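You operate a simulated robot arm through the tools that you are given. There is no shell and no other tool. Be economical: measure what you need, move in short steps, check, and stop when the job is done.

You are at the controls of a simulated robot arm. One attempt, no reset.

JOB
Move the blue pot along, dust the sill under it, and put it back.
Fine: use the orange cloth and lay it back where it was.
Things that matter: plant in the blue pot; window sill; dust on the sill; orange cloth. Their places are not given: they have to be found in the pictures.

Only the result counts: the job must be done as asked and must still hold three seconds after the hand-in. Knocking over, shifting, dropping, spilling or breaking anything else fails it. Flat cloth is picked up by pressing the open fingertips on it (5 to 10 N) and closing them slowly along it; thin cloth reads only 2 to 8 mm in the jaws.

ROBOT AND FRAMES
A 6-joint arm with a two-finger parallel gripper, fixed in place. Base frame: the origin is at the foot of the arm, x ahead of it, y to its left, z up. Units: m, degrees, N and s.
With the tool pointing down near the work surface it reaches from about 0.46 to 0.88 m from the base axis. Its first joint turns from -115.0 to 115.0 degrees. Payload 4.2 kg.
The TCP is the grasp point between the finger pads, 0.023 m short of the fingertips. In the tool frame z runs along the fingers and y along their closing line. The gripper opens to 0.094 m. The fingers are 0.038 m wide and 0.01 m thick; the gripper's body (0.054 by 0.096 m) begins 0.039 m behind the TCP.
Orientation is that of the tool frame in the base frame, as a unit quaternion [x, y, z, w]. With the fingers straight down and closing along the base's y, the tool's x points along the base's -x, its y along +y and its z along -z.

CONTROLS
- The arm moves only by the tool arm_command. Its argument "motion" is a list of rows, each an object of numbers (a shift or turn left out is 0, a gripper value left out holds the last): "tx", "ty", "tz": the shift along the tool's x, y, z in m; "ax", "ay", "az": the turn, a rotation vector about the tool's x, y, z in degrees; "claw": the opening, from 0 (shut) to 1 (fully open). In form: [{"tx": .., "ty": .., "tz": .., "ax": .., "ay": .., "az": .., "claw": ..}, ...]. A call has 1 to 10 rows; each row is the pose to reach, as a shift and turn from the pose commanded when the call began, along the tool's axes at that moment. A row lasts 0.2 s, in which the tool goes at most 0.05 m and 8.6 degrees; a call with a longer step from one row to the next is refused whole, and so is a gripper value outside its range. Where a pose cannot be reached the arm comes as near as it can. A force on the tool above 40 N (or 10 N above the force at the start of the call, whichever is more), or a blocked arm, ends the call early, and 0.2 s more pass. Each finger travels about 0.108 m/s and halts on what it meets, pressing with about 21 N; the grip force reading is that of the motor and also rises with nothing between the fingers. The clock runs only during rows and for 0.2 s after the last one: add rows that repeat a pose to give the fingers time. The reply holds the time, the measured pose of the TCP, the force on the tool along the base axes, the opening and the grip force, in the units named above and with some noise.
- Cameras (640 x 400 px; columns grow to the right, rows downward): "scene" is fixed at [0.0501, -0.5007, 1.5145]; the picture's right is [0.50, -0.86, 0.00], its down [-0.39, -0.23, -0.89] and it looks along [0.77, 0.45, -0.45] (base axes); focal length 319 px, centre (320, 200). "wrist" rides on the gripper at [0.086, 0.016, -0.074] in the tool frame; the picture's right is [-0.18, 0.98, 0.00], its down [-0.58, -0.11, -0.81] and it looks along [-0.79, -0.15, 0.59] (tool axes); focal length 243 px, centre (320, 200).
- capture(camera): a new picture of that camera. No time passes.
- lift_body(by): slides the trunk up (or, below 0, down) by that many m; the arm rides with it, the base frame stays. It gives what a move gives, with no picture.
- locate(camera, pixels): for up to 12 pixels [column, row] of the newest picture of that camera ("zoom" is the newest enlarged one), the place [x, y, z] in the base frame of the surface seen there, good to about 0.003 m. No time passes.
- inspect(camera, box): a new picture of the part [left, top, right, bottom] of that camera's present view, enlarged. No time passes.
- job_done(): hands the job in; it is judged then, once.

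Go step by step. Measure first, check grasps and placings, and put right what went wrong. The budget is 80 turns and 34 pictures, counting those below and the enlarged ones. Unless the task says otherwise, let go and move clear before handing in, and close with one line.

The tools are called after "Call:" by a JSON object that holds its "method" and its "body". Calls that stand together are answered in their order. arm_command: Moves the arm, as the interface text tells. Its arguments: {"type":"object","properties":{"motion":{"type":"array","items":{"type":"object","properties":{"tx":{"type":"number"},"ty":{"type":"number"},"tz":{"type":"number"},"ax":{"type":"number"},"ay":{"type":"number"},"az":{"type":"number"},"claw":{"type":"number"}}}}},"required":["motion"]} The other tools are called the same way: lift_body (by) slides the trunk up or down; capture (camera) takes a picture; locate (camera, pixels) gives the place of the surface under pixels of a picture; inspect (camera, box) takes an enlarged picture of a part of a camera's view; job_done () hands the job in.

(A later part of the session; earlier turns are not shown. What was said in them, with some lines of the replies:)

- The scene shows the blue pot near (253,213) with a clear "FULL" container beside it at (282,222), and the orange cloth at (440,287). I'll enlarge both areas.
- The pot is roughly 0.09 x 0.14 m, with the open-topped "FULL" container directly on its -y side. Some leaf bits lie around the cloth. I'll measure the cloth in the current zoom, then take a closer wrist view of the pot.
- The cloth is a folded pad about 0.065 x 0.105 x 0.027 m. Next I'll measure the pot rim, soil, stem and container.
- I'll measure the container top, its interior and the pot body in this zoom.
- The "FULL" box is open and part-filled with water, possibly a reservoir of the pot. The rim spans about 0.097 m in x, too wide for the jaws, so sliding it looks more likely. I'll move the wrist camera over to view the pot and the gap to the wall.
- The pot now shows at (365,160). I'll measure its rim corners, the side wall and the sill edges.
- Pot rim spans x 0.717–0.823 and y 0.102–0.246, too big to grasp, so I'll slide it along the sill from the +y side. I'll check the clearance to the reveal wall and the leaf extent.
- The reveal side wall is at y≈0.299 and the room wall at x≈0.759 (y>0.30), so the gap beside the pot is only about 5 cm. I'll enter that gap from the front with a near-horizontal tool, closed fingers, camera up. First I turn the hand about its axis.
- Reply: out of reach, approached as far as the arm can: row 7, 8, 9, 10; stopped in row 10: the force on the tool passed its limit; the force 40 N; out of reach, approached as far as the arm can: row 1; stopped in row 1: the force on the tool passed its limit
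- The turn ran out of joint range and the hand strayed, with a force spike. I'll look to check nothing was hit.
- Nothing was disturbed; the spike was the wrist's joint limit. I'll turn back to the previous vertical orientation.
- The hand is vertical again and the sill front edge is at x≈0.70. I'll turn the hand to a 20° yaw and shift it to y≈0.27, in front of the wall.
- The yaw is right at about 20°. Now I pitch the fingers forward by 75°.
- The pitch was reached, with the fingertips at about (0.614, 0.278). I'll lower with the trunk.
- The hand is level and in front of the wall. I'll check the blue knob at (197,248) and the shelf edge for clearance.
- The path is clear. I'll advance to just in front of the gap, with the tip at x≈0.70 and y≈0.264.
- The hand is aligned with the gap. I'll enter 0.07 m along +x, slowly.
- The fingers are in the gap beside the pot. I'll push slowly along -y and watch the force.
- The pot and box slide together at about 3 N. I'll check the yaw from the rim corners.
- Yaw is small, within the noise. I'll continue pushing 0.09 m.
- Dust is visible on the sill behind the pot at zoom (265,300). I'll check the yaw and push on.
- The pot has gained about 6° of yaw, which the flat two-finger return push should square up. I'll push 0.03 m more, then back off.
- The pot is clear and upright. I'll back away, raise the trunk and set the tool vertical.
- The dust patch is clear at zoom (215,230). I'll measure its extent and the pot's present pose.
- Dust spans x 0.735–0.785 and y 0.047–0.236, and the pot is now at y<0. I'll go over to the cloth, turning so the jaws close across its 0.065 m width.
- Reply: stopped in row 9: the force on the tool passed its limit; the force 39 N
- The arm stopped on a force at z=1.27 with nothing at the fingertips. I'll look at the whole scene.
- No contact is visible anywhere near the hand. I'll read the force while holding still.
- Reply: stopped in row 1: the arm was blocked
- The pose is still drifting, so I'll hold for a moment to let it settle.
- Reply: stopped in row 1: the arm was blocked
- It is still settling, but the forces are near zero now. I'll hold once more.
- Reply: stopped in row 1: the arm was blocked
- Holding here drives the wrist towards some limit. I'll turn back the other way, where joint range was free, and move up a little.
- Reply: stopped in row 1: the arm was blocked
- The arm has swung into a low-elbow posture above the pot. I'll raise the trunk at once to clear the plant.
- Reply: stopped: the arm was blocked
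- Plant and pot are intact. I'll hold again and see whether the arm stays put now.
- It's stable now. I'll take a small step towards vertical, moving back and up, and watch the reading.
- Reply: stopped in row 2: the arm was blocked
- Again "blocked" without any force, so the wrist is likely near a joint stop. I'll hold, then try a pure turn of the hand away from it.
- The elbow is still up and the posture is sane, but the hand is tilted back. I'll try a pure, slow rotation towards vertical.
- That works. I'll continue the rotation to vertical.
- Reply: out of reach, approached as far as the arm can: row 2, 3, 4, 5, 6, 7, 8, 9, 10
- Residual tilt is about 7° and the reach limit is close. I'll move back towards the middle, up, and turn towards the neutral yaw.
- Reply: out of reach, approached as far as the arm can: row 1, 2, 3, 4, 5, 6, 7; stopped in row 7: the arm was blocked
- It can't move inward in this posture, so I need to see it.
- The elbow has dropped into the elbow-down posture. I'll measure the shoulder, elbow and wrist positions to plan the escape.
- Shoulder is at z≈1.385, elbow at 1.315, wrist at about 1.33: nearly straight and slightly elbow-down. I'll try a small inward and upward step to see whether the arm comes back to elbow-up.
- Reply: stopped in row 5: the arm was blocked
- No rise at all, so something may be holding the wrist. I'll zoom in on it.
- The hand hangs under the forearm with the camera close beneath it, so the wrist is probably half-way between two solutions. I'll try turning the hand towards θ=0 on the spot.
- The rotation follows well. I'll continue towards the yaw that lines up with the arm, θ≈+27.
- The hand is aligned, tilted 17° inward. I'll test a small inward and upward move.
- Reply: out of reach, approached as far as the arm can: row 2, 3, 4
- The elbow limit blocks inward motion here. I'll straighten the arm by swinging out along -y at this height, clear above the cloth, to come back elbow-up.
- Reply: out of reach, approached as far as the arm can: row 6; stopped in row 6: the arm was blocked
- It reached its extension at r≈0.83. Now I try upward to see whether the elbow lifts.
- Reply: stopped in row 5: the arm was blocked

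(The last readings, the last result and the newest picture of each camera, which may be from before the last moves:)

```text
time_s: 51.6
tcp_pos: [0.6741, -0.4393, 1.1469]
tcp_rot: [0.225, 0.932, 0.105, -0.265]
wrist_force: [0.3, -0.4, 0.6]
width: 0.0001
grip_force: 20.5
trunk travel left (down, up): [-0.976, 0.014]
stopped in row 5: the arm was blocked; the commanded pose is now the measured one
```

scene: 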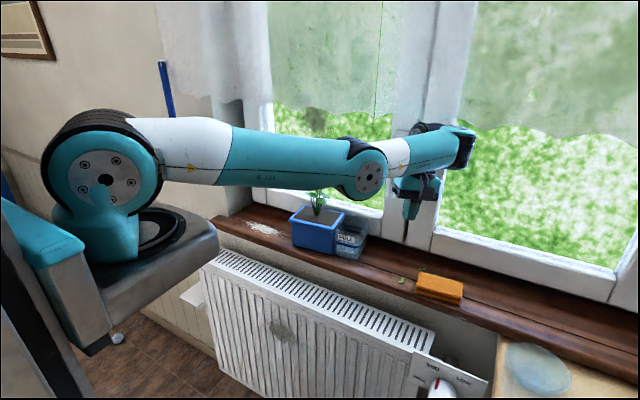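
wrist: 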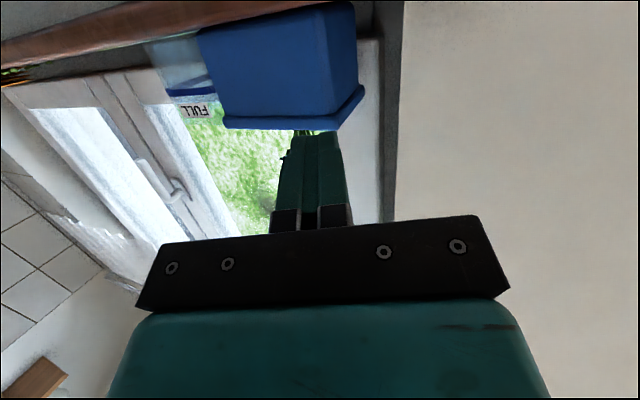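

The command is reachable but the arm lags, presumably moving to its other posture. I'll ask for a modest upward pose and give it time.

Call:
{"method": "arm_command", "body": {"motion": [{"tz": -0.02}, {"tz": -0.03}, {"tz": -0.03}, {"tz": -0.03}, {"tz": -0.03}, {"tz": -0.03}, {"tz": -0.03}, {"tz": -0.03}]}}

Call:
{"method": "capture", "body": {"camera": "scene"}}

```text
time_s: 52.0
tcp_pos: [0.6787, -0.446, 1.1539]
tcp_rot: [0.232, 0.935, 0.099, -0.25]
wrist_force: [59.9, -19.0, -178.0]
width: 0.0001
grip_force: 21.3
out of reach, approached as far as the arm can: row 1
trunk travel left (down, up): [-0.976, 0.014]
stopped in row 1: the force on the tool passed its limit (the readings are from after the stop); the commanded pose is now the measured one
```

```text
7 pictures are left
```

scene: 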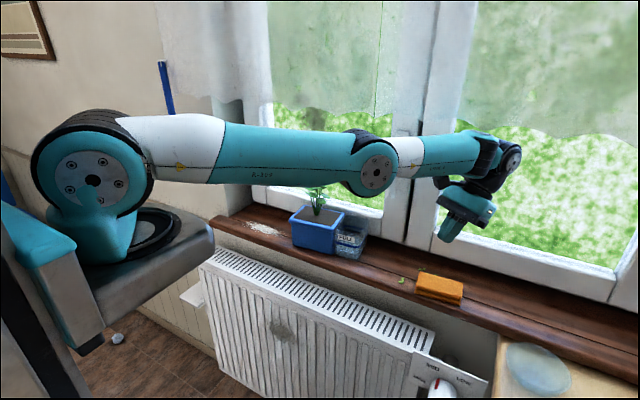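

The hand is folded inward with its camera pressed against the forearm; that self-contact explains the blocking. I'll swing the fingers outward to free it.

Call:
{"method": "arm_command", "body": {"motion": [{"ay": -4, "tx": -0.012}, {"ay": -8, "tx": -0.025}, {"ay": -12, "tx": -0.037}, {"ay": -16, "tx": -0.05}, {"ay": -20, "tx": -0.062}, {"ay": -24, "tx": -0.075}, {"ay": -28, "tx": -0.085}]}}

```text
time_s: 53.6
tcp_pos: [0.734, -0.4835, 1.1186]
tcp_rot: [0.241, 0.968, 0.027, -0.059]
wrist_force: [0.3, 0.4, 0.3]
width: 0.0001
grip_force: 20.7
out of reach, approached as far as the arm can: row 5, 6, 7
trunk travel left (down, up): [-0.976, 0.014]
```

It's free again and right above the cloth. I'll turn the hand to θ≈84, which puts the camera to the side, and correct the tilt.

Call:
{"method": "arm_command", "body": {"motion": [{"az": 5.6}, {"az": 11.2}, {"az": 16.8}, {"az": 22.4}, {"az": 28}, {"az": 33.6}, {"az": 39.2}, {"az": 44.8}, {"az": 50.4}, {"az": 56}]}}

Call:
{"method": "arm_command", "body": {"motion": [{"tz": -0.01, "ty": -0.01}, {"tz": -0.02, "ty": -0.02}, {"tz": -0.03, "ty": -0.03}, {"tz": -0.04, "ty": -0.04}]}}

```text
time_s: 54.0
tcp_pos: [0.7328, -0.4863, 1.1173]
tcp_rot: [0.26, 0.963, 0.025, -0.06]
wrist_force: [0.0, 0.2, 0.2]
width: 0.0
grip_force: 20.9
trunk travel left (down, up): [-0.976, 0.014]
stopped in row 1: the arm was blocked; the commanded pose is now the measured one
```

```text
time_s: 55.1
tcp_pos: [0.6994, -0.5161, 1.1348]
tcp_rot: [0.261, 0.961, 0.037, -0.079]
wrist_force: [-1.7, -4.6, -6.5]
width: 0.0
grip_force: 20.6
out of reach, approached as far as the arm can: row 2, 3, 4
trunk travel left (down, up): [-0.976, 0.014]
stopped in row 4: the arm was blocked; the commanded pose is now the measured one
```

I'll retry the turn with smaller steps.

Call:
{"method": "arm_command", "body": {"motion": [{"az": 2}, {"az": 4}, {"az": 6}, {"az": 8}, {"az": 10}, {"az": 12}]}}

```text
time_s: 56.5
tcp_pos: [0.7021, -0.5091, 1.1327]
tcp_rot: [0.354, 0.931, 0.032, -0.085]
wrist_force: [-0.1, -1.6, 0.0]
width: 0.0
grip_force: 20.6
trunk travel left (down, up): [-0.976, 0.014]
stopped in row 6: the arm was blocked; the commanded pose is now the measured one
```

Rotation works in small steps. I'll test inward again with the camera turned aside.

Call:
{"method": "arm_command", "body": {"motion": [{"tx": 0.012}, {"tx": 0.024}, {"tx": 0.036}, {"tx": 0.048}, {"tx": 0.06}]}}

```text
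time_s: 56.9
tcp_pos: [0.7034, -0.5093, 1.1327]
tcp_rot: [0.353, 0.931, 0.032, -0.084]
wrist_force: [0.2, 0.9, -0.4]
width: 0.0001
grip_force: 21.1
out of reach, approached as far as the arm can: row 1
trunk travel left (down, up): [-0.976, 0.014]
stopped in row 1: the arm was blocked; the commanded pose is now the measured one
```

Turning works while inward doesn't, because the camera is still under the forearm. I'll keep turning so it comes out sideways.

Call:
{"method": "arm_command", "body": {"motion": [{"az": 3}, {"az": 6}, {"az": 9}, {"az": 12}, {"az": 15}, {"az": 18}, {"az": 21}, {"az": 24}, {"az": 27}, {"az": 30}]}}

Call:
{"method": "arm_command", "body": {"motion": [{"az": 3}, {"az": 6}, {"az": 9}, {"az": 12}, {"az": 15}, {"az": 18}]}}

```text
time_s: 59.1
tcp_pos: [0.7028, -0.5105, 1.1316]
tcp_rot: [0.584, 0.806, 0.009, -0.091]
wrist_force: [-0.2, -0.6, -0.2]
width: 0.0
grip_force: 21.0
trunk travel left (down, up): [-0.976, 0.014]
```

```text
time_s: 60.5
tcp_pos: [0.7028, -0.5107, 1.1323]
tcp_rot: [0.702, 0.706, -0.006, -0.091]
wrist_force: [0.0, -0.4, -0.4]
width: 0.0002
grip_force: 20.9
trunk travel left (down, up): [-0.976, 0.014]
```

θ is now 90°, so the camera is at the side. I'll try inward and upward again.

Call:
{"method": "arm_command", "body": {"motion": [{"ty": -0.01, "tx": 0.007, "tz": -0.012}, {"ty": -0.02, "tx": 0.014, "tz": -0.024}, {"ty": -0.03, "tx": 0.022, "tz": -0.036}, {"ty": -0.04, "tx": 0.029, "tz": -0.048}, {"ty": -0.05, "tx": 0.036, "tz": -0.06}]}}

```text
time_s: 61.7
tcp_pos: [0.6754, -0.4811, 1.1565]
tcp_rot: [0.704, 0.697, -0.007, -0.136]
wrist_force: [-0.2, 0.5, -0.4]
width: 0.0
grip_force: 20.4
trunk travel left (down, up): [-0.976, 0.014]
```

It accepted this but lags. I'll hold to see whether it converges.

Call:
{"method": "arm_command", "body": {"motion": [{"tz": 0}, {"tz": 0}, {"tz": 0}, {"tz": 0}, {"tz": 0}]}}

```text
time_s: 62.9
tcp_pos: [0.6745, -0.4809, 1.1561]
tcp_rot: [0.715, 0.685, -0.008, -0.138]
wrist_force: [0.5, 0.0, 0.4]
width: 0.0
grip_force: 20.6
trunk travel left (down, up): [-0.976, 0.014]
```

It settles with a standing error. I'll take one picture to see the posture.

Call:
{"method": "capture", "body": {"camera": "scene"}}

```text
6 pictures are left
```

scene: 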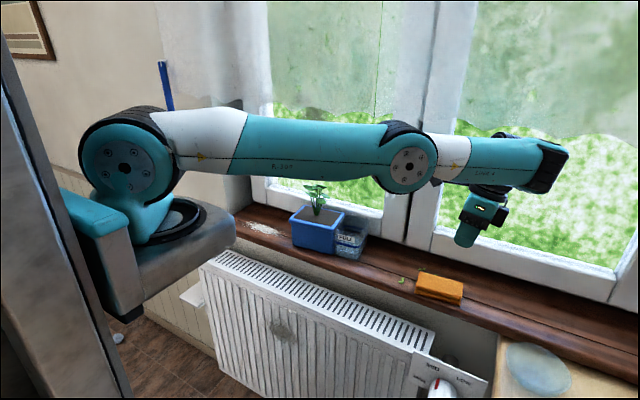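

The IK accepted the pose yet the arm stands off, so an upstream link may be touching something. I'll measure the links and the window behind.

Call:
{"method": "locate", "body": {"camera": "scene", "pixels": [[125, 168], [408, 168], [555, 165], [500, 140], [500, 178], [580, 190], [430, 110], [425, 215], [402, 140], [585, 110], [480, 205], [450, 150]]}}

```text
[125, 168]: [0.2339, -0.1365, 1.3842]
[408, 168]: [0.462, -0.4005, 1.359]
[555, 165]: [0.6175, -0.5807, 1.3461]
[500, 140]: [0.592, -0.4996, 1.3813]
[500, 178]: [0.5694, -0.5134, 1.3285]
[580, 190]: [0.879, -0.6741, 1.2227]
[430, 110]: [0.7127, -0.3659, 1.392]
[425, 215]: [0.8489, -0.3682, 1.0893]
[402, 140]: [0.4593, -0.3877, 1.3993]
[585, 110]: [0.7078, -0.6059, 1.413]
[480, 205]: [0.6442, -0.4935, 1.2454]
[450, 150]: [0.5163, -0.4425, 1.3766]
```

The valance hangs at x≈0.71 down to z≈1.39, so the wrist ran into it; that is the hidden obstruction. I'll lower the trunk so the wrist goes below it, then recover.

Call:
{"method": "lift_body", "body": {"by": -0.1}}

Call:
{"method": "arm_command", "body": {"motion": [{"ty": -0.01, "tx": 0.007}, {"ty": -0.02, "tx": 0.014}, {"ty": -0.03, "tx": 0.022}, {"ty": -0.04, "tx": 0.029}, {"ty": -0.05, "tx": 0.036}, {"ty": -0.06, "tx": 0.043}]}}

```text
time_s: 64.3
tcp_pos: [0.6643, -0.4822, 1.1007]
tcp_rot: [0.702, 0.706, -0.004, -0.092]
wrist_force: [0.8, 0.3, 0.3]
width: 0.0
grip_force: 20.6
trunk travel left (down, up): [-0.876, 0.114]
```

```text
time_s: 65.7
tcp_pos: [0.6518, -0.4824, 1.1159]
tcp_rot: [0.702, 0.706, -0.006, -0.092]
wrist_force: [0.1, -0.1, 0.4]
width: 0.0001
grip_force: 21.0
out of reach, approached as far as the arm can: row 1, 2, 3, 4, 5, 6
trunk travel left (down, up): [-0.876, 0.114]
```

The arm follows its commands again, but it is stretched straight. I'll lower further, away from the valance, and pull up and in together, which the IK accepted before.

Call:
{"method": "lift_body", "body": {"by": -0.1}}

Call:
{"method": "arm_command", "body": {"motion": [{"ty": -0.01, "tx": 0.007, "tz": -0.014}, {"ty": -0.02, "tx": 0.014, "tz": -0.028}, {"ty": -0.03, "tx": 0.022, "tz": -0.042}, {"ty": -0.04, "tx": 0.029, "tz": -0.056}, {"ty": -0.05, "tx": 0.036, "tz": -0.07}, {"ty": -0.06, "tx": 0.043, "tz": -0.084}]}}

```text
time_s: 67.0
tcp_pos: [0.6514, -0.4818, 1.0142]
tcp_rot: [0.702, 0.706, -0.005, -0.092]
wrist_force: [0.4, 0.0, -0.1]
width: 0.0003
grip_force: 21.4
trunk travel left (down, up): [-0.776, 0.214]
```

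```text
time_s: 68.4
tcp_pos: [0.6305, -0.4737, 1.1186]
tcp_rot: [0.702, 0.706, -0.004, -0.094]
wrist_force: [-0.7, -0.1, 0.0]
width: 0.0001
grip_force: 20.6
out of reach, approached as far as the arm can: row 1, 2, 3, 4, 5, 6
trunk travel left (down, up): [-0.776, 0.214]
```

Pure logic: from a straight elbow, upward moves bend it the wrong way and downward moves bend it elbow-up. So I'll stretch out first, then go down and inward.

Call:
{"method": "arm_command", "body": {"motion": [{"ty": 0.016, "tx": -0.012}, {"ty": 0.032, "tx": -0.024}, {"ty": 0.048, "tx": -0.036}, {"ty": 0.06, "tx": -0.045}, {"ty": 0.072, "tx": -0.054}, {"ty": 0.08, "tx": -0.06}]}}

Call:
{"method": "arm_command", "body": {"motion": [{"tz": 0.02}, {"tz": 0.04, "ty": -0.005}, {"tz": 0.06, "ty": -0.015, "tx": 0.008}, {"tz": 0.07, "ty": -0.025, "tx": 0.016}, {"tz": 0.08, "ty": -0.04, "tx": 0.028}, {"tz": 0.08, "ty": -0.06, "tx": 0.043}, {"tz": 0.08, "ty": -0.08, "tx": 0.057}]}}

```text
time_s: 69.7
tcp_pos: [0.6868, -0.5168, 1.1043]
tcp_rot: [0.702, 0.707, -0.005, -0.087]
wrist_force: [-1.9, 1.7, 1.1]
width: 0.0001
grip_force: 21.0
out of reach, approached as far as the arm can: row 5, 6
trunk travel left (down, up): [-0.776, 0.214]
stopped in row 6: the arm was blocked; the commanded pose is now the measured one
```

```text
time_s: 71.2
tcp_pos: [0.6397, -0.4888, 1.04]
tcp_rot: [0.701, 0.707, -0.005, -0.095]
wrist_force: [-0.3, -0.7, 0.2]
width: 0.0
grip_force: 20.8
out of reach, approached as far as the arm can: row 5, 6, 7
trunk travel left (down, up): [-0.776, 0.214]
```

It bent the wrong way again. I'll raise the trunk a little, overstretch properly while going down with the arm, and only then come inward.

Call:
{"method": "lift_body", "body": {"by": 0.08}}

Call:
{"method": "arm_command", "body": {"motion": [{"tx": -0.03, "ty": -0.004}, {"tx": -0.06, "ty": -0.008}, {"tx": -0.09, "ty": -0.012}, {"tx": -0.12, "ty": -0.012}, {"tx": -0.13, "ty": -0.012, "tz": 0.015}, {"tx": -0.13, "ty": -0.012, "tz": 0.035}, {"tx": -0.13, "ty": -0.012, "tz": 0.055}, {"tx": -0.13, "ty": -0.012, "tz": 0.075}, {"tx": -0.125, "ty": -0.015, "tz": 0.095}, {"tx": -0.115, "ty": -0.022, "tz": 0.115}]}}

Call:
{"method": "arm_command", "body": {"motion": [{"tx": 0.01, "ty": -0.01, "tz": 0.01}, {"tx": 0.022, "ty": -0.022, "tz": 0.015}, {"tx": 0.034, "ty": -0.034, "tz": 0.015}, {"tx": 0.046, "ty": -0.046, "tz": 0.015}, {"tx": 0.06, "ty": -0.06, "tz": 0.015}, {"tx": 0.075, "ty": -0.075, "tz": 0.015}]}}

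```text
time_s: 72.4
tcp_pos: [0.6401, -0.4893, 1.1213]
tcp_rot: [0.701, 0.707, -0.005, -0.094]
wrist_force: [-0.1, 0.0, -1.4]
width: 0.0
grip_force: 21.1
trunk travel left (down, up): [-0.856, 0.134]
```

```text
time_s: 73.4
tcp_pos: [0.6254, -0.5857, 1.1089]
tcp_rot: [0.7, 0.707, 0.001, -0.096]
wrist_force: [0.0, -0.5, -0.2]
width: 0.0
grip_force: 21.4
out of reach, approached as far as the arm can: row 4, 5
trunk travel left (down, up): [-0.856, 0.134]
stopped in row 5: the arm was blocked; the commanded pose is now the measured one
```

```text
time_s: 74.8
tcp_pos: [0.579, -0.5455, 1.115]
tcp_rot: [0.7, 0.707, -0.001, -0.097]
wrist_force: [0.6, 0.1, 0.3]
width: 0.0
grip_force: 20.9
out of reach, approached as far as the arm can: row 1, 2, 4, 5, 6
trunk travel left (down, up): [-0.856, 0.134]
```

Still on the wrong side. Before trying a long downward path at large radius, I'll check what lies below there.

Call:
{"method": "locate", "body": {"camera": "scene", "pixels": [[540, 370], [500, 345], [510, 390], [600, 380], [460, 385], [440, 390], [620, 395]]}}

```text
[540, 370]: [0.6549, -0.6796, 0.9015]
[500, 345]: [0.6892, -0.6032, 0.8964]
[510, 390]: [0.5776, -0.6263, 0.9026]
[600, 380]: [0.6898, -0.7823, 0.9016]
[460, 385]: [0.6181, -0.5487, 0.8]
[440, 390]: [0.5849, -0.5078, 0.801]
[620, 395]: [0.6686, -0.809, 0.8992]
```

The counter is at z≈0.90 beyond y<-0.60, so I have room to z≈0.98. I'll stretch out, go down about 0.12 m at that radius, then inward, all in one call.

Call:
{"method": "arm_command", "body": {"motion": [{"tx": -0.02, "ty": 0.02}, {"tx": -0.037, "ty": 0.037}, {"tx": -0.037, "ty": 0.037, "tz": 0.03}, {"tx": -0.037, "ty": 0.037, "tz": 0.06}, {"tx": -0.037, "ty": 0.037, "tz": 0.09}, {"tx": -0.037, "ty": 0.037, "tz": 0.11}, {"tx": -0.03, "ty": 0.03, "tz": 0.12}, {"tx": -0.015, "ty": 0.015, "tz": 0.13}, {"tx": 0.005, "ty": -0.005, "tz": 0.13}, {"tx": 0.025, "ty": -0.025, "tz": 0.13}]}}

```text
time_s: 77.0
tcp_pos: [0.5709, -0.5377, 0.9901]
tcp_rot: [0.7, 0.707, 0.0, -0.101]
wrist_force: [0.4, -1.4, -0.2]
width: 0.0002
grip_force: 21.2
out of reach, approached as far as the arm can: row 7, 8, 9, 10
trunk travel left (down, up): [-0.856, 0.134]
```

The limits don't match my elbow-down picture, so I need one more look at the present posture.

Call:
{"method": "capture", "body": {"camera": "scene"}}

```text
5 pictures are left
```

scene: 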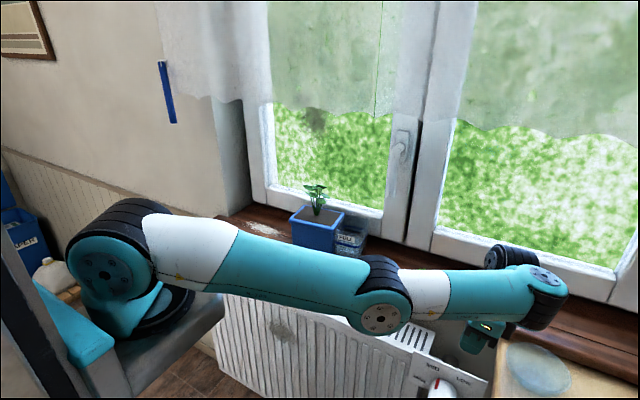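

It is elbow-down, and my earlier "down" moves drifted inward because of the tilt. I'll repeat with exact base-frame directions: out to the reach limit, straight down while stretched, then inward.

Call:
{"method": "arm_command", "body": {"motion": [{"tx": -0.0111, "ty": 0.0119, "tz": -0.0442}, {"tx": -0.0213, "ty": 0.0227, "tz": -0.0881}, {"tx": -0.0323, "ty": 0.0336, "tz": -0.132}, {"tx": -0.0377, "ty": 0.0394, "tz": -0.1337}, {"tx": -0.0427, "ty": 0.0447, "tz": -0.125}, {"tx": -0.048, "ty": 0.0499, "tz": -0.0959}, {"tx": -0.054, "ty": 0.0559, "tz": -0.0619}, {"tx": -0.059, "ty": 0.0608, "tz": -0.0276}, {"tx": -0.0465, "ty": 0.0486, "tz": -0.0138}, {"tx": -0.0277, "ty": 0.0291, "tz": -0.0082}]}}

Call:
{"method": "arm_command", "body": {"motion": [{"tx": 0.018, "ty": -0.018}, {"tx": 0.036, "ty": -0.036}, {"tx": 0.054, "ty": -0.054}, {"tx": 0.072, "ty": -0.072}]}}

```text
time_s: 79.2
tcp_pos: [0.6006, -0.5637, 0.9956]
tcp_rot: [0.701, 0.707, 0.003, -0.099]
wrist_force: [0.0, 0.6, 0.0]
width: 0.0001
grip_force: 21.0
out of reach, approached as far as the arm can: row 4, 5, 6, 7, 8, 9, 10
trunk travel left (down, up): [-0.856, 0.134]
```

```text
time_s: 80.2
tcp_pos: [0.5703, -0.5451, 1.0032]
tcp_rot: [0.701, 0.707, -0.001, -0.096]
wrist_force: [1.1, 0.2, 0.7]
width: 0.0
grip_force: 20.7
out of reach, approached as far as the arm can: row 2, 3, 4
trunk travel left (down, up): [-0.856, 0.134]
```

This keeps settling on the wrong side because I never overstretch while descending far enough. I'll do it once more thoroughly: trunk up, out at an azimuth clear of the valance, hold stretched, a long descent, then inward.

Call:
{"method": "lift_body", "body": {"by": 0.13}}

Call:
{"method": "arm_command", "body": {"motion": [{"tx": -0.024, "ty": -0.009, "tz": -0.032}, {"tx": -0.048, "ty": -0.018, "tz": -0.064}, {"tx": -0.073, "ty": -0.027, "tz": -0.096}, {"tx": -0.097, "ty": -0.0356, "tz": -0.1285}, {"tx": -0.111, "ty": -0.0231, "tz": -0.1323}, {"tx": -0.111, "ty": -0.0231, "tz": -0.1323}, {"tx": -0.111, "ty": -0.0231, "tz": -0.1323}, {"tx": -0.1167, "ty": -0.0175, "tz": -0.0931}, {"tx": -0.1224, "ty": -0.0118, "tz": -0.0539}, {"tx": -0.1281, "ty": -0.0062, "tz": -0.0147}]}}

Call:
{"method": "arm_command", "body": {"motion": [{"tx": -0.0064, "ty": 0.0063, "tz": 0.0441}, {"tx": -0.0129, "ty": 0.0127, "tz": 0.0882}, {"tx": -0.0186, "ty": 0.0183, "tz": 0.1274}, {"tx": -0.0037, "ty": 0.0057, "tz": 0.1314}, {"tx": 0.0193, "ty": -0.0132, "tz": 0.1374}, {"tx": 0.042, "ty": -0.032, "tz": 0.144}, {"tx": 0.065, "ty": -0.051, "tz": 0.15}]}}

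```text
time_s: 81.8
tcp_pos: [0.5705, -0.5463, 1.1325]
tcp_rot: [0.7, 0.707, -0.002, -0.097]
wrist_force: [-1.0, -0.5, 0.9]
width: 0.0
grip_force: 21.1
trunk travel left (down, up): [-0.986, 0.004]
```

```text
time_s: 84.0
tcp_pos: [0.5465, -0.6274, 1.1688]
tcp_rot: [0.701, 0.706, 0.003, -0.096]
wrist_force: [-0.5, -0.3, -0.1]
width: 0.0
grip_force: 21.0
out of reach, approached as far as the arm can: row 4, 5, 6, 7, 8, 9, 10
trunk travel left (down, up): [-0.986, 0.004]
```

```text
time_s: 85.6
tcp_pos: [0.4751, -0.5462, 1.0376]
tcp_rot: [0.7, 0.707, -0.002, -0.096]
wrist_force: [-0.1, 0.4, 0.4]
width: 0.0
grip_force: 21.0
out of reach, approached as far as the arm can: row 1, 2, 3
trunk travel left (down, up): [-0.986, 0.004]
```

Rows 4–7 were reachable and r is down to 0.72: the elbow has come over. I'll go further in, up a bit, and take out the tilt to confirm.

Call:
{"method": "arm_command", "body": {"motion": [{"tx": 0.015, "ty": -0.01, "tz": -0.01, "ax": -1.6, "ay": -1.6}, {"tx": 0.03, "ty": -0.02, "tz": -0.02, "ax": -3.2, "ay": -3.2}, {"tx": 0.045, "ty": -0.02, "tz": -0.03, "ax": -4.8, "ay": -4.8}, {"tx": 0.06, "ty": -0.02, "tz": -0.04, "ax": -6.4, "ay": -6.4}, {"tx": 0.08, "ty": -0.02, "tz": -0.05, "ax": -8, "ay": -8}]}}

```text
time_s: 86.8
tcp_pos: [0.4615, -0.4741, 1.1001]
tcp_rot: [0.704, 0.711, 0.0, 0.002]
wrist_force: [0.6, -1.0, 0.2]
width: 0.0002
grip_force: 21.0
trunk travel left (down, up): [-0.986, 0.004]
```

The tool is vertical, elbow-up, r=0.66, and responding perfectly. Now: up with the arm, trunk down 0.2 so the wrist stays under the valance, then forward over the cloth with the jaws at 0.08 m.

Call:
{"method": "arm_command", "body": {"motion": [{"tz": -0.03}, {"tz": -0.06}, {"tz": -0.1}]}}

Call:
{"method": "lift_body", "body": {"by": -0.17}}

Call:
{"method": "arm_command", "body": {"motion": [{"ty": 0.035, "claw": 0.85}, {"ty": 0.07}, {"ty": 0.106, "tx": 0.004, "az": -1}, {"ty": 0.142, "tx": 0.006, "az": -2}, {"ty": 0.178, "tx": 0.008, "az": -3}, {"ty": 0.214, "tx": 0.01, "az": -4}, {"ty": 0.25, "tx": 0.011, "az": -5}, {"ty": 0.2837, "tx": 0.011, "az": -5.7}, {"ty": 0.2837, "tx": 0.011, "az": -5.7}]}}

Call:
{"method": "inspect", "body": {"camera": "scene", "box": [360, 190, 520, 315]}}

```text
time_s: 87.6
tcp_pos: [0.4622, -0.4742, 1.2009]
tcp_rot: [0.704, 0.711, -0.002, 0.0]
wrist_force: [0.4, -0.1, -0.6]
width: 0.0
grip_force: 20.7
trunk travel left (down, up): [-0.986, 0.004]
```

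```text
time_s: 89.5
tcp_pos: [0.4628, -0.4738, 1.0303]
tcp_rot: [0.704, 0.71, 0.0, 0.002]
wrist_force: [0.1, 0.8, 0.6]
width: 0.0001
grip_force: 20.6
trunk travel left (down, up): [-0.816, 0.174]
```

```text
time_s: 91.5
tcp_pos: [0.7454, -0.4592, 1.032]
tcp_rot: [0.666, 0.746, -0.001, 0.001]
wrist_force: [-0.5, 0.2, -0.4]
width: 0.0801
grip_force: 0.0
trunk travel left (down, up): [-0.816, 0.174]
```

```text
3.20 times, centred on (440, 252) of scene
```

zoom: 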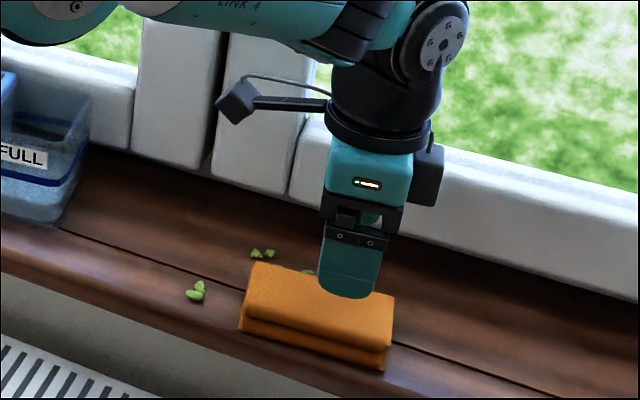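

The hand is centred over the cloth and clear of the leaves. I'll descend to tip height 0.944, close slowly, and lift.

Call:
{"method": "arm_command", "body": {"motion": [{"tz": 0.03}, {"tz": 0.055}, {"tz": 0.065}, {"tz": 0.065, "claw": 0.7}, {"tz": 0.065, "claw": 0.55}, {"tz": 0.065, "claw": 0.4}, {"tz": 0.065, "claw": 0.25}, {"tz": 0.065, "claw": 0.1}, {"tz": 0.065, "claw": 0}, {"tz": 0.065}]}}

Call:
{"method": "arm_command", "body": {"motion": [{"tz": -0.01}, {"tz": -0.025}, {"tz": -0.045}, {"tz": -0.065}]}}

Call:
{"method": "inspect", "body": {"camera": "scene", "box": [360, 190, 520, 315]}}

```text
time_s: 93.7
tcp_pos: [0.7449, -0.461, 0.9663]
tcp_rot: [0.667, 0.745, 0.0, 0.003]
wrist_force: [0.1, 0.1, -1.3]
width: 0.0643
grip_force: 21.0
trunk travel left (down, up): [-0.816, 0.174]
```

```text
time_s: 94.7
tcp_pos: [0.7459, -0.4603, 1.0307]
tcp_rot: [0.667, 0.745, -0.001, 0.001]
wrist_force: [0.0, -0.8, -0.5]
width: 0.0
grip_force: 21.2
trunk travel left (down, up): [-0.816, 0.174]
```

```text
3.20 times, centred on (440, 252) of scene
```

zoom: 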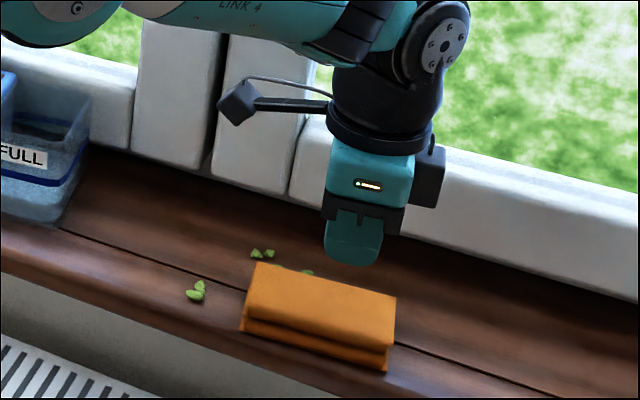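

The grip read 64 mm but slipped off on lifting, and the cloth lies unmoved. I'll grip again deeper, with tips nearly on the sill, and lift gently.

Call:
{"method": "arm_command", "body": {"motion": [{"claw": 0.85}, {"claw": 0.85, "tz": 0.02}, {"tz": 0.045}, {"tz": 0.065}, {"tz": 0.0715}, {"tz": 0.0715, "claw": 0.7}, {"tz": 0.0715, "claw": 0.6}, {"tz": 0.0715, "claw": 0.4}, {"tz": 0.0715, "claw": 0.2}, {"tz": 0.0715, "claw": 0}]}}

Call:
{"method": "arm_command", "body": {"motion": [{"tz": 0}, {"tz": 0}, {"tz": -0.005}, {"tz": -0.01}, {"tz": -0.015}, {"tz": -0.02}]}}

```text
time_s: 96.9
tcp_pos: [0.7453, -0.4616, 0.9582]
tcp_rot: [0.667, 0.745, -0.001, 0.001]
wrist_force: [0.1, -0.1, 0.6]
width: 0.0642
grip_force: 21.1
trunk travel left (down, up): [-0.816, 0.174]
```

```text
time_s: 98.3
tcp_pos: [0.7455, -0.4613, 0.9797]
tcp_rot: [0.667, 0.745, 0.0, 0.002]
wrist_force: [-0.3, 0.3, 0.4]
width: 0.0642
grip_force: 21.4
trunk travel left (down, up): [-0.816, 0.174]
```

It holds at 64 mm after a 2 cm lift. I'll carry it: up, back to x=0.60, across in front of the pot while turning to θ=0, then forward over the dust.

Call:
{"method": "arm_command", "body": {"motion": [{"tz": -0.025}, {"tz": -0.05}, {"tz": -0.055, "tx": 0.003, "ty": -0.029}, {"tz": -0.055, "tx": 0.006, "ty": -0.058}, {"tz": -0.055, "tx": 0.01, "ty": -0.087}, {"tz": -0.055, "tx": 0.013, "ty": -0.116}, {"tz": -0.055, "tx": 0.016, "ty": -0.144}]}}

Call:
{"method": "arm_command", "body": {"motion": [{"tx": 0.0457, "ty": 0.005, "az": -7}, {"tx": 0.0914, "ty": 0.01, "az": -14}, {"tx": 0.137, "ty": 0.015, "az": -21}, {"tx": 0.183, "ty": 0.02, "az": -28}, {"tx": 0.2286, "ty": 0.025, "az": -35}, {"tx": 0.2743, "ty": 0.03, "az": -42}, {"tx": 0.32, "ty": 0.035, "az": -49}, {"tx": 0.3658, "ty": 0.04, "az": -56}, {"tx": 0.4115, "ty": 0.0455, "az": -63}, {"tx": 0.457, "ty": 0.0506, "az": -70}]}}

Call:
{"method": "arm_command", "body": {"motion": [{"tx": 0.008, "ty": 0.034, "az": -4}, {"tx": 0.016, "ty": 0.068, "az": -8}, {"tx": 0.025, "ty": 0.102, "az": -12}, {"tx": 0.033, "ty": 0.136, "az": -13.7}, {"tx": -0.007, "ty": 0.146, "az": -13.7}, {"tx": -0.047, "ty": 0.155, "az": -13.7}, {"tx": -0.087, "ty": 0.165, "az": -13.7}, {"tx": -0.127, "ty": 0.175, "az": -13.7}]}}

```text
time_s: 99.9
tcp_pos: [0.6004, -0.4598, 1.0342]
tcp_rot: [0.667, 0.745, -0.001, 0.003]
wrist_force: [-0.2, -0.2, 0.1]
width: 0.0642
grip_force: 20.8
trunk travel left (down, up): [-0.816, 0.174]
```

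```text
time_s: 102.1
tcp_pos: [0.6016, 0.0009, 1.0336]
tcp_rot: [0.119, 0.993, -0.001, 0.001]
wrist_force: [0.3, -1.4, -1.7]
width: 0.0642
grip_force: 20.8
trunk travel left (down, up): [-0.816, 0.174]
```

```text
time_s: 103.9
tcp_pos: [0.7664, 0.1403, 1.0335]
tcp_rot: [0.0, 1.0, -0.002, 0.0]
wrist_force: [-0.9, 0.6, 0.4]
width: 0.0643
grip_force: 20.6
trunk travel left (down, up): [-0.816, 0.174]
```

The cloth is held at 64 mm above the dust. I'll go to the wall-side end and lower it until it just presses on the sill.

Call:
{"method": "arm_command", "body": {"motion": [{"ty": 0.035}, {"ty": 0.068}, {"ty": 0.068, "tz": 0.035}, {"ty": 0.068, "tz": 0.06}, {"ty": 0.068, "tz": 0.07}, {"ty": 0.068, "tz": 0.0745}, {"ty": 0.068, "tz": 0.0765}]}}

```text
time_s: 105.5
tcp_pos: [0.7663, 0.206, 0.9589]
tcp_rot: [0.001, 1.0, -0.001, 0.003]
wrist_force: [-4.8, -2.4, 26.6]
width: 0.0643
grip_force: 20.8
trunk travel left (down, up): [-0.816, 0.174]
```

Contact at 26 N, so I'll ease by 1.2 mm and sweep along y towards the pot and back with a small x offset.

Call:
{"method": "arm_command", "body": {"motion": [{"tz": -0.0012}, {"tz": -0.0012, "ty": -0.02}, {"tz": -0.0012, "ty": -0.04}, {"tz": -0.0012, "ty": -0.06}, {"tz": -0.0012, "ty": -0.08}, {"tz": -0.0012, "ty": -0.1}, {"tz": -0.0012, "ty": -0.12}, {"tz": -0.0012, "ty": -0.138}, {"tz": -0.0012, "ty": -0.138, "tx": 0.012}]}}

Call:
{"method": "arm_command", "body": {"motion": [{"ty": 0.02}, {"ty": 0.04}, {"ty": 0.06}, {"ty": 0.08}, {"ty": 0.1}, {"ty": 0.12}, {"ty": 0.138}, {"ty": 0.138, "tx": -0.02}]}}

Call:
{"method": "arm_command", "body": {"motion": [{"ty": -0.02}, {"ty": -0.04}, {"ty": -0.06}, {"ty": -0.08}, {"ty": -0.1}, {"ty": -0.12}, {"ty": -0.138}, {"ty": -0.12, "tz": -0.03}, {"ty": -0.09, "tz": -0.07}]}}

Call:
{"method": "inspect", "body": {"camera": "scene", "box": [200, 150, 380, 270]}}

```text
time_s: 106.5
tcp_pos: [0.7679, 0.1565, 0.9581]
tcp_rot: [0.001, 1.0, 0.0, 0.003]
wrist_force: [-0.1, -2.6, 7.9]
width: 0.0646
grip_force: 21.0
trunk travel left (down, up): [-0.816, 0.174]
stopped in row 4: the force on the tool passed its limit (the readings are from after the stop); the commanded pose is now the measured one
```

```text
time_s: 107.7
tcp_pos: [0.7675, 0.2514, 0.9575]
tcp_rot: [0.001, 1.0, -0.001, 0.002]
wrist_force: [-6.7, -11.9, 7.0]
width: 0.0641
grip_force: 21.2
trunk travel left (down, up): [-0.816, 0.174]
stopped in row 6: the force on the tool passed its limit (the readings are from after the stop); the commanded pose is now the measured one
```

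```text
time_s: 109.7
tcp_pos: [0.7681, 0.1637, 1.0271]
tcp_rot: [0.0, 1.0, -0.002, 0.002]
wrist_force: [0.4, -0.2, -0.5]
width: 0.0644
grip_force: 20.7
trunk travel left (down, up): [-0.816, 0.174]
```

```text
3.33 times, centred on (290, 210) of scene
```

zoom: 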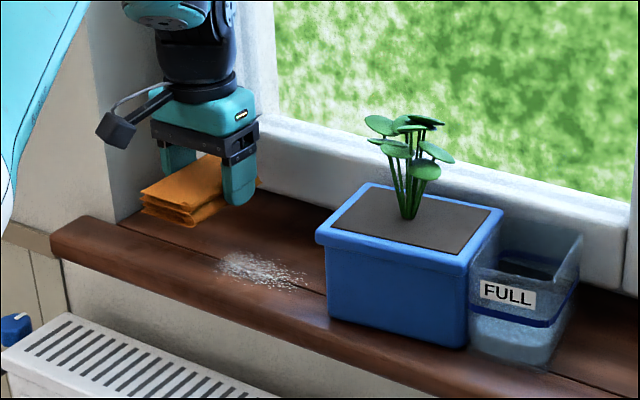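

The wall-side dust is gone; what remains is at about y 0.05–0.14 because force stops shortened the sweeps. I'll press more lightly and sweep that part down to y≈0.066, in three passes.

Call:
{"method": "arm_command", "body": {"motion": [{"tz": 0.04}, {"tz": 0.062}, {"tz": 0.0683}, {"tz": 0.0683, "ty": -0.016}, {"tz": 0.0683, "ty": -0.032}, {"tz": 0.0683, "ty": -0.048}, {"tz": 0.0683, "ty": -0.064}, {"tz": 0.0683, "ty": -0.08}, {"tz": 0.0683, "ty": -0.096}]}}

Call:
{"method": "arm_command", "body": {"motion": [{"tx": 0.01}, {"tx": 0.01, "ty": 0.02}, {"tx": 0.01, "ty": 0.04}, {"tx": 0.01, "ty": 0.06}, {"tx": 0.01, "ty": 0.08}, {"tx": 0.01, "ty": 0.1}, {"tx": -0.01, "ty": 0.1}]}}

Call:
{"method": "arm_command", "body": {"motion": [{"ty": -0.02}, {"ty": -0.04}, {"ty": -0.06}, {"ty": -0.08}, {"ty": -0.098}, {"ty": -0.09, "tz": -0.03}, {"ty": -0.06, "tz": -0.07}, {"ty": -0.03, "tz": -0.075}, {"tz": -0.075}]}}

Call:
{"method": "inspect", "body": {"camera": "scene", "box": [200, 150, 380, 270]}}

```text
time_s: 111.7
tcp_pos: [0.7686, 0.0676, 0.9593]
tcp_rot: [0.0, 1.0, -0.001, 0.003]
wrist_force: [-1.4, 0.2, 0.1]
width: 0.0644
grip_force: 21.1
trunk travel left (down, up): [-0.816, 0.174]
```

```text
time_s: 113.3
tcp_pos: [0.7774, 0.1671, 0.9594]
tcp_rot: [0.0, 1.0, -0.002, 0.002]
wrist_force: [0.4, -0.2, 0.6]
width: 0.0644
grip_force: 20.1
trunk travel left (down, up): [-0.816, 0.174]
```

```text
time_s: 115.3
tcp_pos: [0.7782, 0.1666, 1.0323]
tcp_rot: [0.001, 1.0, -0.001, 0.002]
wrist_force: [0.1, -0.1, -0.6]
width: 0.0646
grip_force: 20.8
trunk travel left (down, up): [-0.816, 0.174]
```

```text
3.33 times, centred on (290, 210) of scene
```

zoom: 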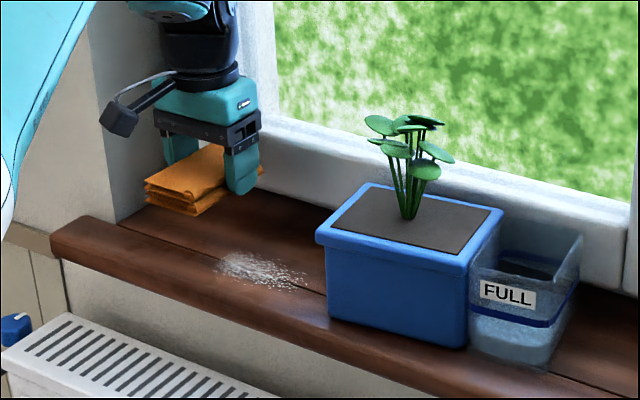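

This pass was without contact (z 0.9593, no force), so that dust is still there. I'll press to z≈0.9575 and sweep in short calls so a force stop can't skip the rest.

Call:
{"method": "arm_command", "body": {"motion": [{"tz": 0.04, "tx": 0.013}, {"tz": 0.065, "tx": 0.013}, {"tz": 0.073, "tx": 0.013}, {"tz": 0.0748, "tx": 0.013}]}}

Call:
{"method": "arm_command", "body": {"motion": [{"ty": -0.01}, {"ty": -0.02}, {"ty": -0.03}]}}

Call:
{"method": "arm_command", "body": {"motion": [{"ty": -0.01}, {"ty": -0.02}, {"ty": -0.03}]}}

Call:
{"method": "arm_command", "body": {"motion": [{"ty": -0.01}, {"ty": -0.02}, {"ty": -0.03}]}}

```text
time_s: 116.3
tcp_pos: [0.7644, 0.1667, 0.96]
tcp_rot: [0.002, 1.0, -0.001, 0.002]
wrist_force: [-0.2, -0.3, -0.9]
width: 0.0643
grip_force: 20.9
trunk travel left (down, up): [-0.816, 0.174]
```

```text
time_s: 117.1
tcp_pos: [0.7644, 0.1371, 0.9591]
tcp_rot: [0.001, 1.0, 0.0, 0.001]
wrist_force: [0.4, 0.0, -0.2]
width: 0.0641
grip_force: 20.6
trunk travel left (down, up): [-0.816, 0.174]
```

```text
time_s: 117.9
tcp_pos: [0.7653, 0.1075, 0.9588]
tcp_rot: [0.001, 1.0, -0.001, 0.001]
wrist_force: [-0.3, 0.1, 0.0]
width: 0.0644
grip_force: 21.3
trunk travel left (down, up): [-0.816, 0.174]
```

```text
time_s: 118.7
tcp_pos: [0.765, 0.0766, 0.9597]
tcp_rot: [0.001, 1.0, -0.001, 0.002]
wrist_force: [-0.7, -0.7, -0.4]
width: 0.0642
grip_force: 20.9
trunk travel left (down, up): [-0.816, 0.174]
```

Still no contact force at z≈0.959. I'll lower 2 mm here, then sweep away from the pot and back.

Call:
{"method": "arm_command", "body": {"motion": [{"tz": 0.001}, {"tz": 0.002}]}}

Call:
{"method": "arm_command", "body": {"motion": [{"ty": -0.008}, {"ty": 0.005}, {"ty": 0.02}, {"ty": 0.035}]}}

Call:
{"method": "arm_command", "body": {"motion": [{"ty": 0.012}, {"ty": 0.025}, {"ty": 0.038}]}}

Call:
{"method": "arm_command", "body": {"motion": [{"ty": 0.012}, {"ty": 0.025}]}}

```text
time_s: 119.3
tcp_pos: [0.7651, 0.0762, 0.9586]
tcp_rot: [0.0, 1.0, -0.001, 0.003]
wrist_force: [-1.8, -1.1, 2.0]
width: 0.0643
grip_force: 21.5
trunk travel left (down, up): [-0.816, 0.174]
```

```text
time_s: 120.3
tcp_pos: [0.7656, 0.1121, 0.9576]
tcp_rot: [0.001, 1.0, -0.002, 0.003]
wrist_force: [-0.2, -3.6, 7.5]
width: 0.0644
grip_force: 21.1
trunk travel left (down, up): [-0.816, 0.174]
```

```text
time_s: 121.1
tcp_pos: [0.7646, 0.1488, 0.9578]
tcp_rot: [0.001, 1.0, -0.001, 0.002]
wrist_force: [-1.4, -3.3, 8.6]
width: 0.0644
grip_force: 20.9
trunk travel left (down, up): [-0.816, 0.174]
```

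```text
time_s: 121.7
tcp_pos: [0.7651, 0.1745, 0.9578]
tcp_rot: [0.001, 1.0, 0.0, 0.002]
wrist_force: [0.5, -5.3, 9.8]
width: 0.0643
grip_force: 20.7
trunk travel left (down, up): [-0.816, 0.174]
```

Now it presses with 8–10 N. I'll make full passes at this height with small x offsets, then lift and check.

Call:
{"method": "arm_command", "body": {"motion": [{"ty": -0.012}, {"ty": -0.024}, {"ty": -0.036}, {"ty": -0.048}, {"ty": -0.06}, {"ty": -0.072}, {"ty": -0.084}, {"ty": -0.096}, {"ty": -0.107}]}}

Call:
{"method": "arm_command", "body": {"motion": [{"tx": 0.013}, {"tx": 0.013, "ty": 0.014}, {"tx": 0.013, "ty": 0.028}, {"tx": 0.013, "ty": 0.042}, {"tx": 0.013, "ty": 0.056}, {"tx": 0.013, "ty": 0.07}, {"tx": 0.013, "ty": 0.084}, {"tx": 0.013, "ty": 0.1}, {"tx": -0.005, "ty": 0.1}, {"tx": -0.015, "ty": 0.1}]}}

Call:
{"method": "arm_command", "body": {"motion": [{"ty": -0.014}, {"ty": -0.028}, {"ty": -0.042}, {"ty": -0.056}, {"ty": -0.07}, {"ty": -0.084}, {"ty": -0.098}]}}

Call:
{"method": "arm_command", "body": {"motion": [{"tz": -0.02, "ty": 0.005}, {"tz": -0.05, "ty": 0.03}, {"tz": -0.074, "ty": 0.06}, {"tz": -0.074, "ty": 0.1}]}}

Call:
{"method": "inspect", "body": {"camera": "scene", "box": [200, 150, 380, 270]}}

```text
time_s: 123.7
tcp_pos: [0.7645, 0.069, 0.9583]
tcp_rot: [0.001, 1.0, 0.0, 0.002]
wrist_force: [0.6, 6.4, 8.9]
width: 0.0642
grip_force: 21.1
trunk travel left (down, up): [-0.816, 0.174]
```

```text
time_s: 125.5
tcp_pos: [0.7514, 0.1602, 0.9584]
tcp_rot: [0.0, 1.0, -0.001, 0.002]
wrist_force: [-2.0, -1.9, 6.7]
width: 0.0641
grip_force: 21.4
trunk travel left (down, up): [-0.816, 0.174]
stopped in row 8: the force on the tool passed its limit (the readings are from after the stop); the commanded pose is now the measured one
```

```text
time_s: 127.1
tcp_pos: [0.7502, 0.0622, 0.958]
tcp_rot: [0.0, 1.0, -0.001, 0.003]
wrist_force: [-1.2, 6.1, 12.6]
width: 0.0645
grip_force: 20.9
trunk travel left (down, up): [-0.816, 0.174]
```

```text
time_s: 128.1
tcp_pos: [0.7511, 0.1613, 1.0321]
tcp_rot: [0.0, 1.0, -0.001, 0.003]
wrist_force: [-0.1, -0.5, -0.3]
width: 0.0642
grip_force: 21.0
trunk travel left (down, up): [-0.816, 0.174]
```

```text
3.33 times, centred on (290, 210) of scene
5 turns are left
```

zoom: 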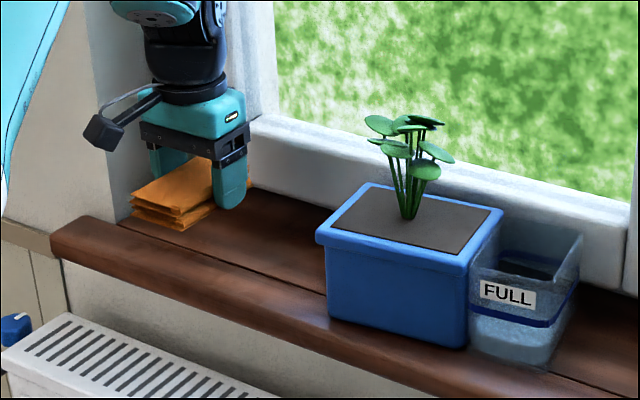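

The sill is clean. With few turns left, I'll now carry the cloth back to its exact grip pose, release it, retreat and turn for the push, and measure the pot from this picture.

Call:
{"method": "locate", "body": {"camera": "zoom", "pixels": [[318, 236], [335, 247], [445, 273], [500, 213], [372, 186], [465, 345], [332, 312], [480, 352], [545, 370], [580, 240], [455, 340], [540, 362]]}}

Call:
{"method": "arm_command", "body": {"motion": [{"tx": 0.04}, {"tx": 0.08}, {"tx": 0.12}, {"tx": 0.151}, {"tx": 0.151, "ty": -0.04}, {"tx": 0.151, "ty": -0.08}, {"tx": 0.151, "ty": -0.12}, {"tx": 0.151, "ty": -0.16}]}}

Call:
{"method": "arm_command", "body": {"motion": [{"ty": -0.0462, "az": 8.37}, {"ty": -0.0925, "az": 16.74}, {"ty": -0.1387, "az": 25.11}, {"ty": -0.185, "az": 33.48}, {"ty": -0.2312, "az": 41.85}, {"ty": -0.2775, "az": 50.22}, {"ty": -0.3237, "az": 58.59}, {"ty": -0.37, "az": 66.96}, {"ty": -0.4162, "az": 75.33}, {"ty": -0.4625, "az": 83.7}]}}

Call:
{"method": "arm_command", "body": {"motion": [{"tx": -0.004, "ty": 0.036}, {"tx": -0.008, "ty": 0.072}, {"tx": -0.012, "ty": 0.108}, {"tx": -0.016, "ty": 0.1444}, {"tx": -0.016, "ty": 0.1444, "tz": 0.03}, {"tx": -0.016, "ty": 0.1444, "tz": 0.055}, {"tx": -0.016, "ty": 0.1444, "tz": 0.068}, {"tx": -0.016, "ty": 0.1444, "tz": 0.073}, {"tx": -0.016, "ty": 0.1444, "tz": 0.073}]}}

Call:
{"method": "arm_command", "body": {"motion": [{"claw": 0.74}, {"claw": 0.85}, {"claw": 0.85}, {"tz": -0.02}, {"tz": -0.05}, {"tz": -0.073}, {"tz": -0.073, "ty": -0.045}, {"tz": -0.073, "ty": -0.09}, {"tz": -0.073, "ty": -0.135}, {"tz": -0.073, "ty": -0.145}]}}

Call:
{"method": "arm_command", "body": {"motion": [{"tx": 0.017, "ty": 0.002, "az": -8.37, "claw": 1}, {"tx": 0.034, "ty": 0.004, "az": -16.74}, {"tx": 0.051, "ty": 0.006, "az": -25.11}, {"tx": 0.068, "ty": 0.008, "az": -33.48}, {"tx": 0.085, "ty": 0.01, "az": -41.85}, {"tx": 0.102, "ty": 0.011, "az": -50.22}, {"tx": 0.119, "ty": 0.013, "az": -58.59}, {"tx": 0.136, "ty": 0.015, "az": -66.96}, {"tx": 0.152, "ty": 0.017, "az": -75.33}, {"tx": 0.166, "ty": 0.019, "az": -83.7}]}}

```text
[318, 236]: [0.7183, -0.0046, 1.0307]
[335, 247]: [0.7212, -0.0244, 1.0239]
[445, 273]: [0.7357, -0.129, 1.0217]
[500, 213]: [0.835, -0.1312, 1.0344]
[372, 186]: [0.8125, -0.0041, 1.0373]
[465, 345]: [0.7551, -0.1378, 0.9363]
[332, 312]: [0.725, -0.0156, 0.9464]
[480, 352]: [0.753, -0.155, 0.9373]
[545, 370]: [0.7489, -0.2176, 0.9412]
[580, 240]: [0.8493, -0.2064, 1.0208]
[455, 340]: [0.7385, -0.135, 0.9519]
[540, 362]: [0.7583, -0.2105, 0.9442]
```

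```text
time_s: 129.9
tcp_pos: [0.5996, 0.0025, 1.0304]
tcp_rot: [0.001, 1.0, -0.001, 0.002]
wrist_force: [-0.9, 1.1, -0.2]
width: 0.0643
grip_force: 21.2
trunk travel left (down, up): [-0.816, 0.174]
```

```text
time_s: 132.1
tcp_pos: [0.6002, -0.4609, 1.0303]
tcp_rot: [0.668, 0.744, 0.001, 0.002]
wrist_force: [-0.5, 0.4, -0.1]
width: 0.0642
grip_force: 21.1
trunk travel left (down, up): [-0.816, 0.174]
```

```text
time_s: 134.1
tcp_pos: [0.7453, -0.4601, 0.958]
tcp_rot: [0.668, 0.744, 0.002, 0.002]
wrist_force: [-0.2, 0.1, -0.3]
width: 0.0643
grip_force: 21.1
trunk travel left (down, up): [-0.816, 0.174]
```

```text
time_s: 136.3
tcp_pos: [0.6, -0.477, 1.0315]
tcp_rot: [0.667, 0.745, 0.001, 0.002]
wrist_force: [0.4, 0.4, -0.3]
width: 0.0796
grip_force: 0.1
trunk travel left (down, up): [-0.816, 0.174]
```

```text
time_s: 138.5
tcp_pos: [0.602, -0.3103, 1.0298]
tcp_rot: [-0.002, 1.0, 0.0, 0.003]
wrist_force: [-0.1, 1.1, -0.7]
width: 0.0939
grip_force: 0.0
trunk travel left (down, up): [-0.816, 0.174]
4 turns are left
```

The cloth is back at its grip pose and released. The pot sits yawed about 8° and 9 mm too far in x. I'll push the box's -y face with the outer face of one open finger at x≈0.775, which squares it up, drifting slightly to -x.

Call:
{"method": "arm_command", "body": {"motion": [{"tx": -0.045, "ty": 0.008}, {"tx": -0.09, "ty": 0.015}, {"tx": -0.135, "ty": 0.015}, {"tx": -0.173, "ty": 0.015}, {"tx": -0.173, "ty": 0.015, "tz": 0.03}, {"tx": -0.173, "ty": 0.015, "tz": 0.0568}, {"tx": -0.173, "ty": 0.015, "tz": 0.0568}]}}

Call:
{"method": "arm_command", "body": {"motion": [{"ty": 0.01}, {"ty": 0.019}, {"ty": 0.027}, {"ty": 0.035}, {"ty": 0.043}, {"ty": 0.052}, {"ty": 0.061, "tx": 0.0005}, {"ty": 0.07, "tx": 0.001}, {"ty": 0.08, "tx": 0.0015}, {"ty": 0.09, "tx": 0.002}]}}

Call:
{"method": "arm_command", "body": {"motion": [{"ty": 0.01, "tx": 0.0005}, {"ty": 0.02, "tx": 0.001}, {"ty": 0.03, "tx": 0.0015}, {"ty": 0.04, "tx": 0.002}, {"ty": 0.05, "tx": 0.0025}, {"ty": 0.06, "tx": 0.003}, {"ty": 0.07, "tx": 0.0035}, {"ty": 0.08, "tx": 0.004}, {"ty": 0.09, "tx": 0.0045}]}}

```text
time_s: 140.1
tcp_pos: [0.7789, -0.2908, 0.9763]
tcp_rot: [-0.002, 1.0, 0.0, 0.002]
wrist_force: [-0.8, -0.2, -0.3]
width: 0.0939
grip_force: 0.0
trunk travel left (down, up): [-0.816, 0.174]
```

```text
time_s: 142.3
tcp_pos: [0.7722, -0.2042, 0.9745]
tcp_rot: [0.0, 1.0, -0.002, 0.002]
wrist_force: [-1.3, -3.3, 0.7]
width: 0.0926
grip_force: 0.1
trunk travel left (down, up): [-0.816, 0.174]
```

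```text
time_s: 144.3
tcp_pos: [0.7688, -0.115, 0.9753]
tcp_rot: [0.001, 1.0, -0.001, 0.003]
wrist_force: [1.0, -3.6, 0.9]
width: 0.0926
grip_force: 0.0
trunk travel left (down, up): [-0.816, 0.174]
3 turns are left
```

The push is steady at about 3.5 N. Finger face offset is about 0.056, so the box face reaches its original y≈0.029 at TCP y≈-0.0275. I'll push the remaining 0.0875 m.

Call:
{"method": "arm_command", "body": {"motion": [{"ty": 0.01, "tx": 0.0005}, {"ty": 0.02, "tx": 0.001}, {"ty": 0.03, "tx": 0.0015}, {"ty": 0.04, "tx": 0.002}, {"ty": 0.05, "tx": 0.0025}, {"ty": 0.06, "tx": 0.003}, {"ty": 0.07, "tx": 0.0035}, {"ty": 0.079, "tx": 0.004}, {"ty": 0.085, "tx": 0.0045}, {"ty": 0.0865, "tx": 0.0045}]}}

Call:
{"method": "arm_command", "body": {"motion": [{"ty": 0}, {"ty": 0}]}}

```text
time_s: 146.5
tcp_pos: [0.7643, -0.0271, 0.9755]
tcp_rot: [0.001, 1.0, -0.001, 0.002]
wrist_force: [0.4, -3.6, 1.4]
width: 0.0921
grip_force: 0.0
trunk travel left (down, up): [-0.816, 0.174]
```

```text
time_s: 147.1
tcp_pos: [0.7641, -0.0283, 0.9743]
tcp_rot: [0.001, 1.0, -0.001, 0.002]
wrist_force: [0.5, -2.7, 1.6]
width: 0.0927
grip_force: 0.0
trunk travel left (down, up): [-0.816, 0.174]
2 turns are left
```

The box face is back at y≈0.028, so the pot should be in its original place. I'll draw the finger off along -y, rise, and move clear.

Call:
{"method": "arm_command", "body": {"motion": [{"ty": -0.01}, {"ty": -0.03}, {"ty": -0.05}, {"ty": -0.05, "tz": -0.03}, {"ty": -0.05, "tz": -0.06}, {"ty": -0.05, "tz": -0.06, "tx": 0.04}, {"ty": -0.05, "tz": -0.06, "tx": 0.08}, {"ty": -0.05, "tz": -0.06, "tx": 0.12}, {"ty": -0.05, "tz": -0.06, "tx": 0.16}, {"ty": -0.05, "tz": -0.06, "tx": 0.18}]}}

```text
time_s: 149.3
tcp_pos: [0.5837, -0.0795, 1.0334]
tcp_rot: [0.0, 1.0, 0.0, 0.002]
wrist_force: [-0.2, -0.1, 0.2]
width: 0.0941
grip_force: 0.1
trunk travel left (down, up): [-0.816, 0.174]
1 turns are left
```

The hand is empty and clear at (0.584, -0.080, 1.033), and this is the last turn, so I'm handing in. The dust was gone in the last picture; by the arm readings, not a picture, the cloth is back at its grip pose and the pot is within a few millimetres of where it stood.

Call:
{"method": "job_done", "body": {}}

```text
The job is handed in.
```

I slid the blue pot along, dusted the sill under it with the orange cloth, pushed the pot back and laid the cloth where it was. The last picture showed the sill clean. I had no pictures left after that, so the final places of the pot and the cloth come from arm readings only. On the way to the cloth, the arm bumped the valance over the window; I saw no damage in the later pictures.
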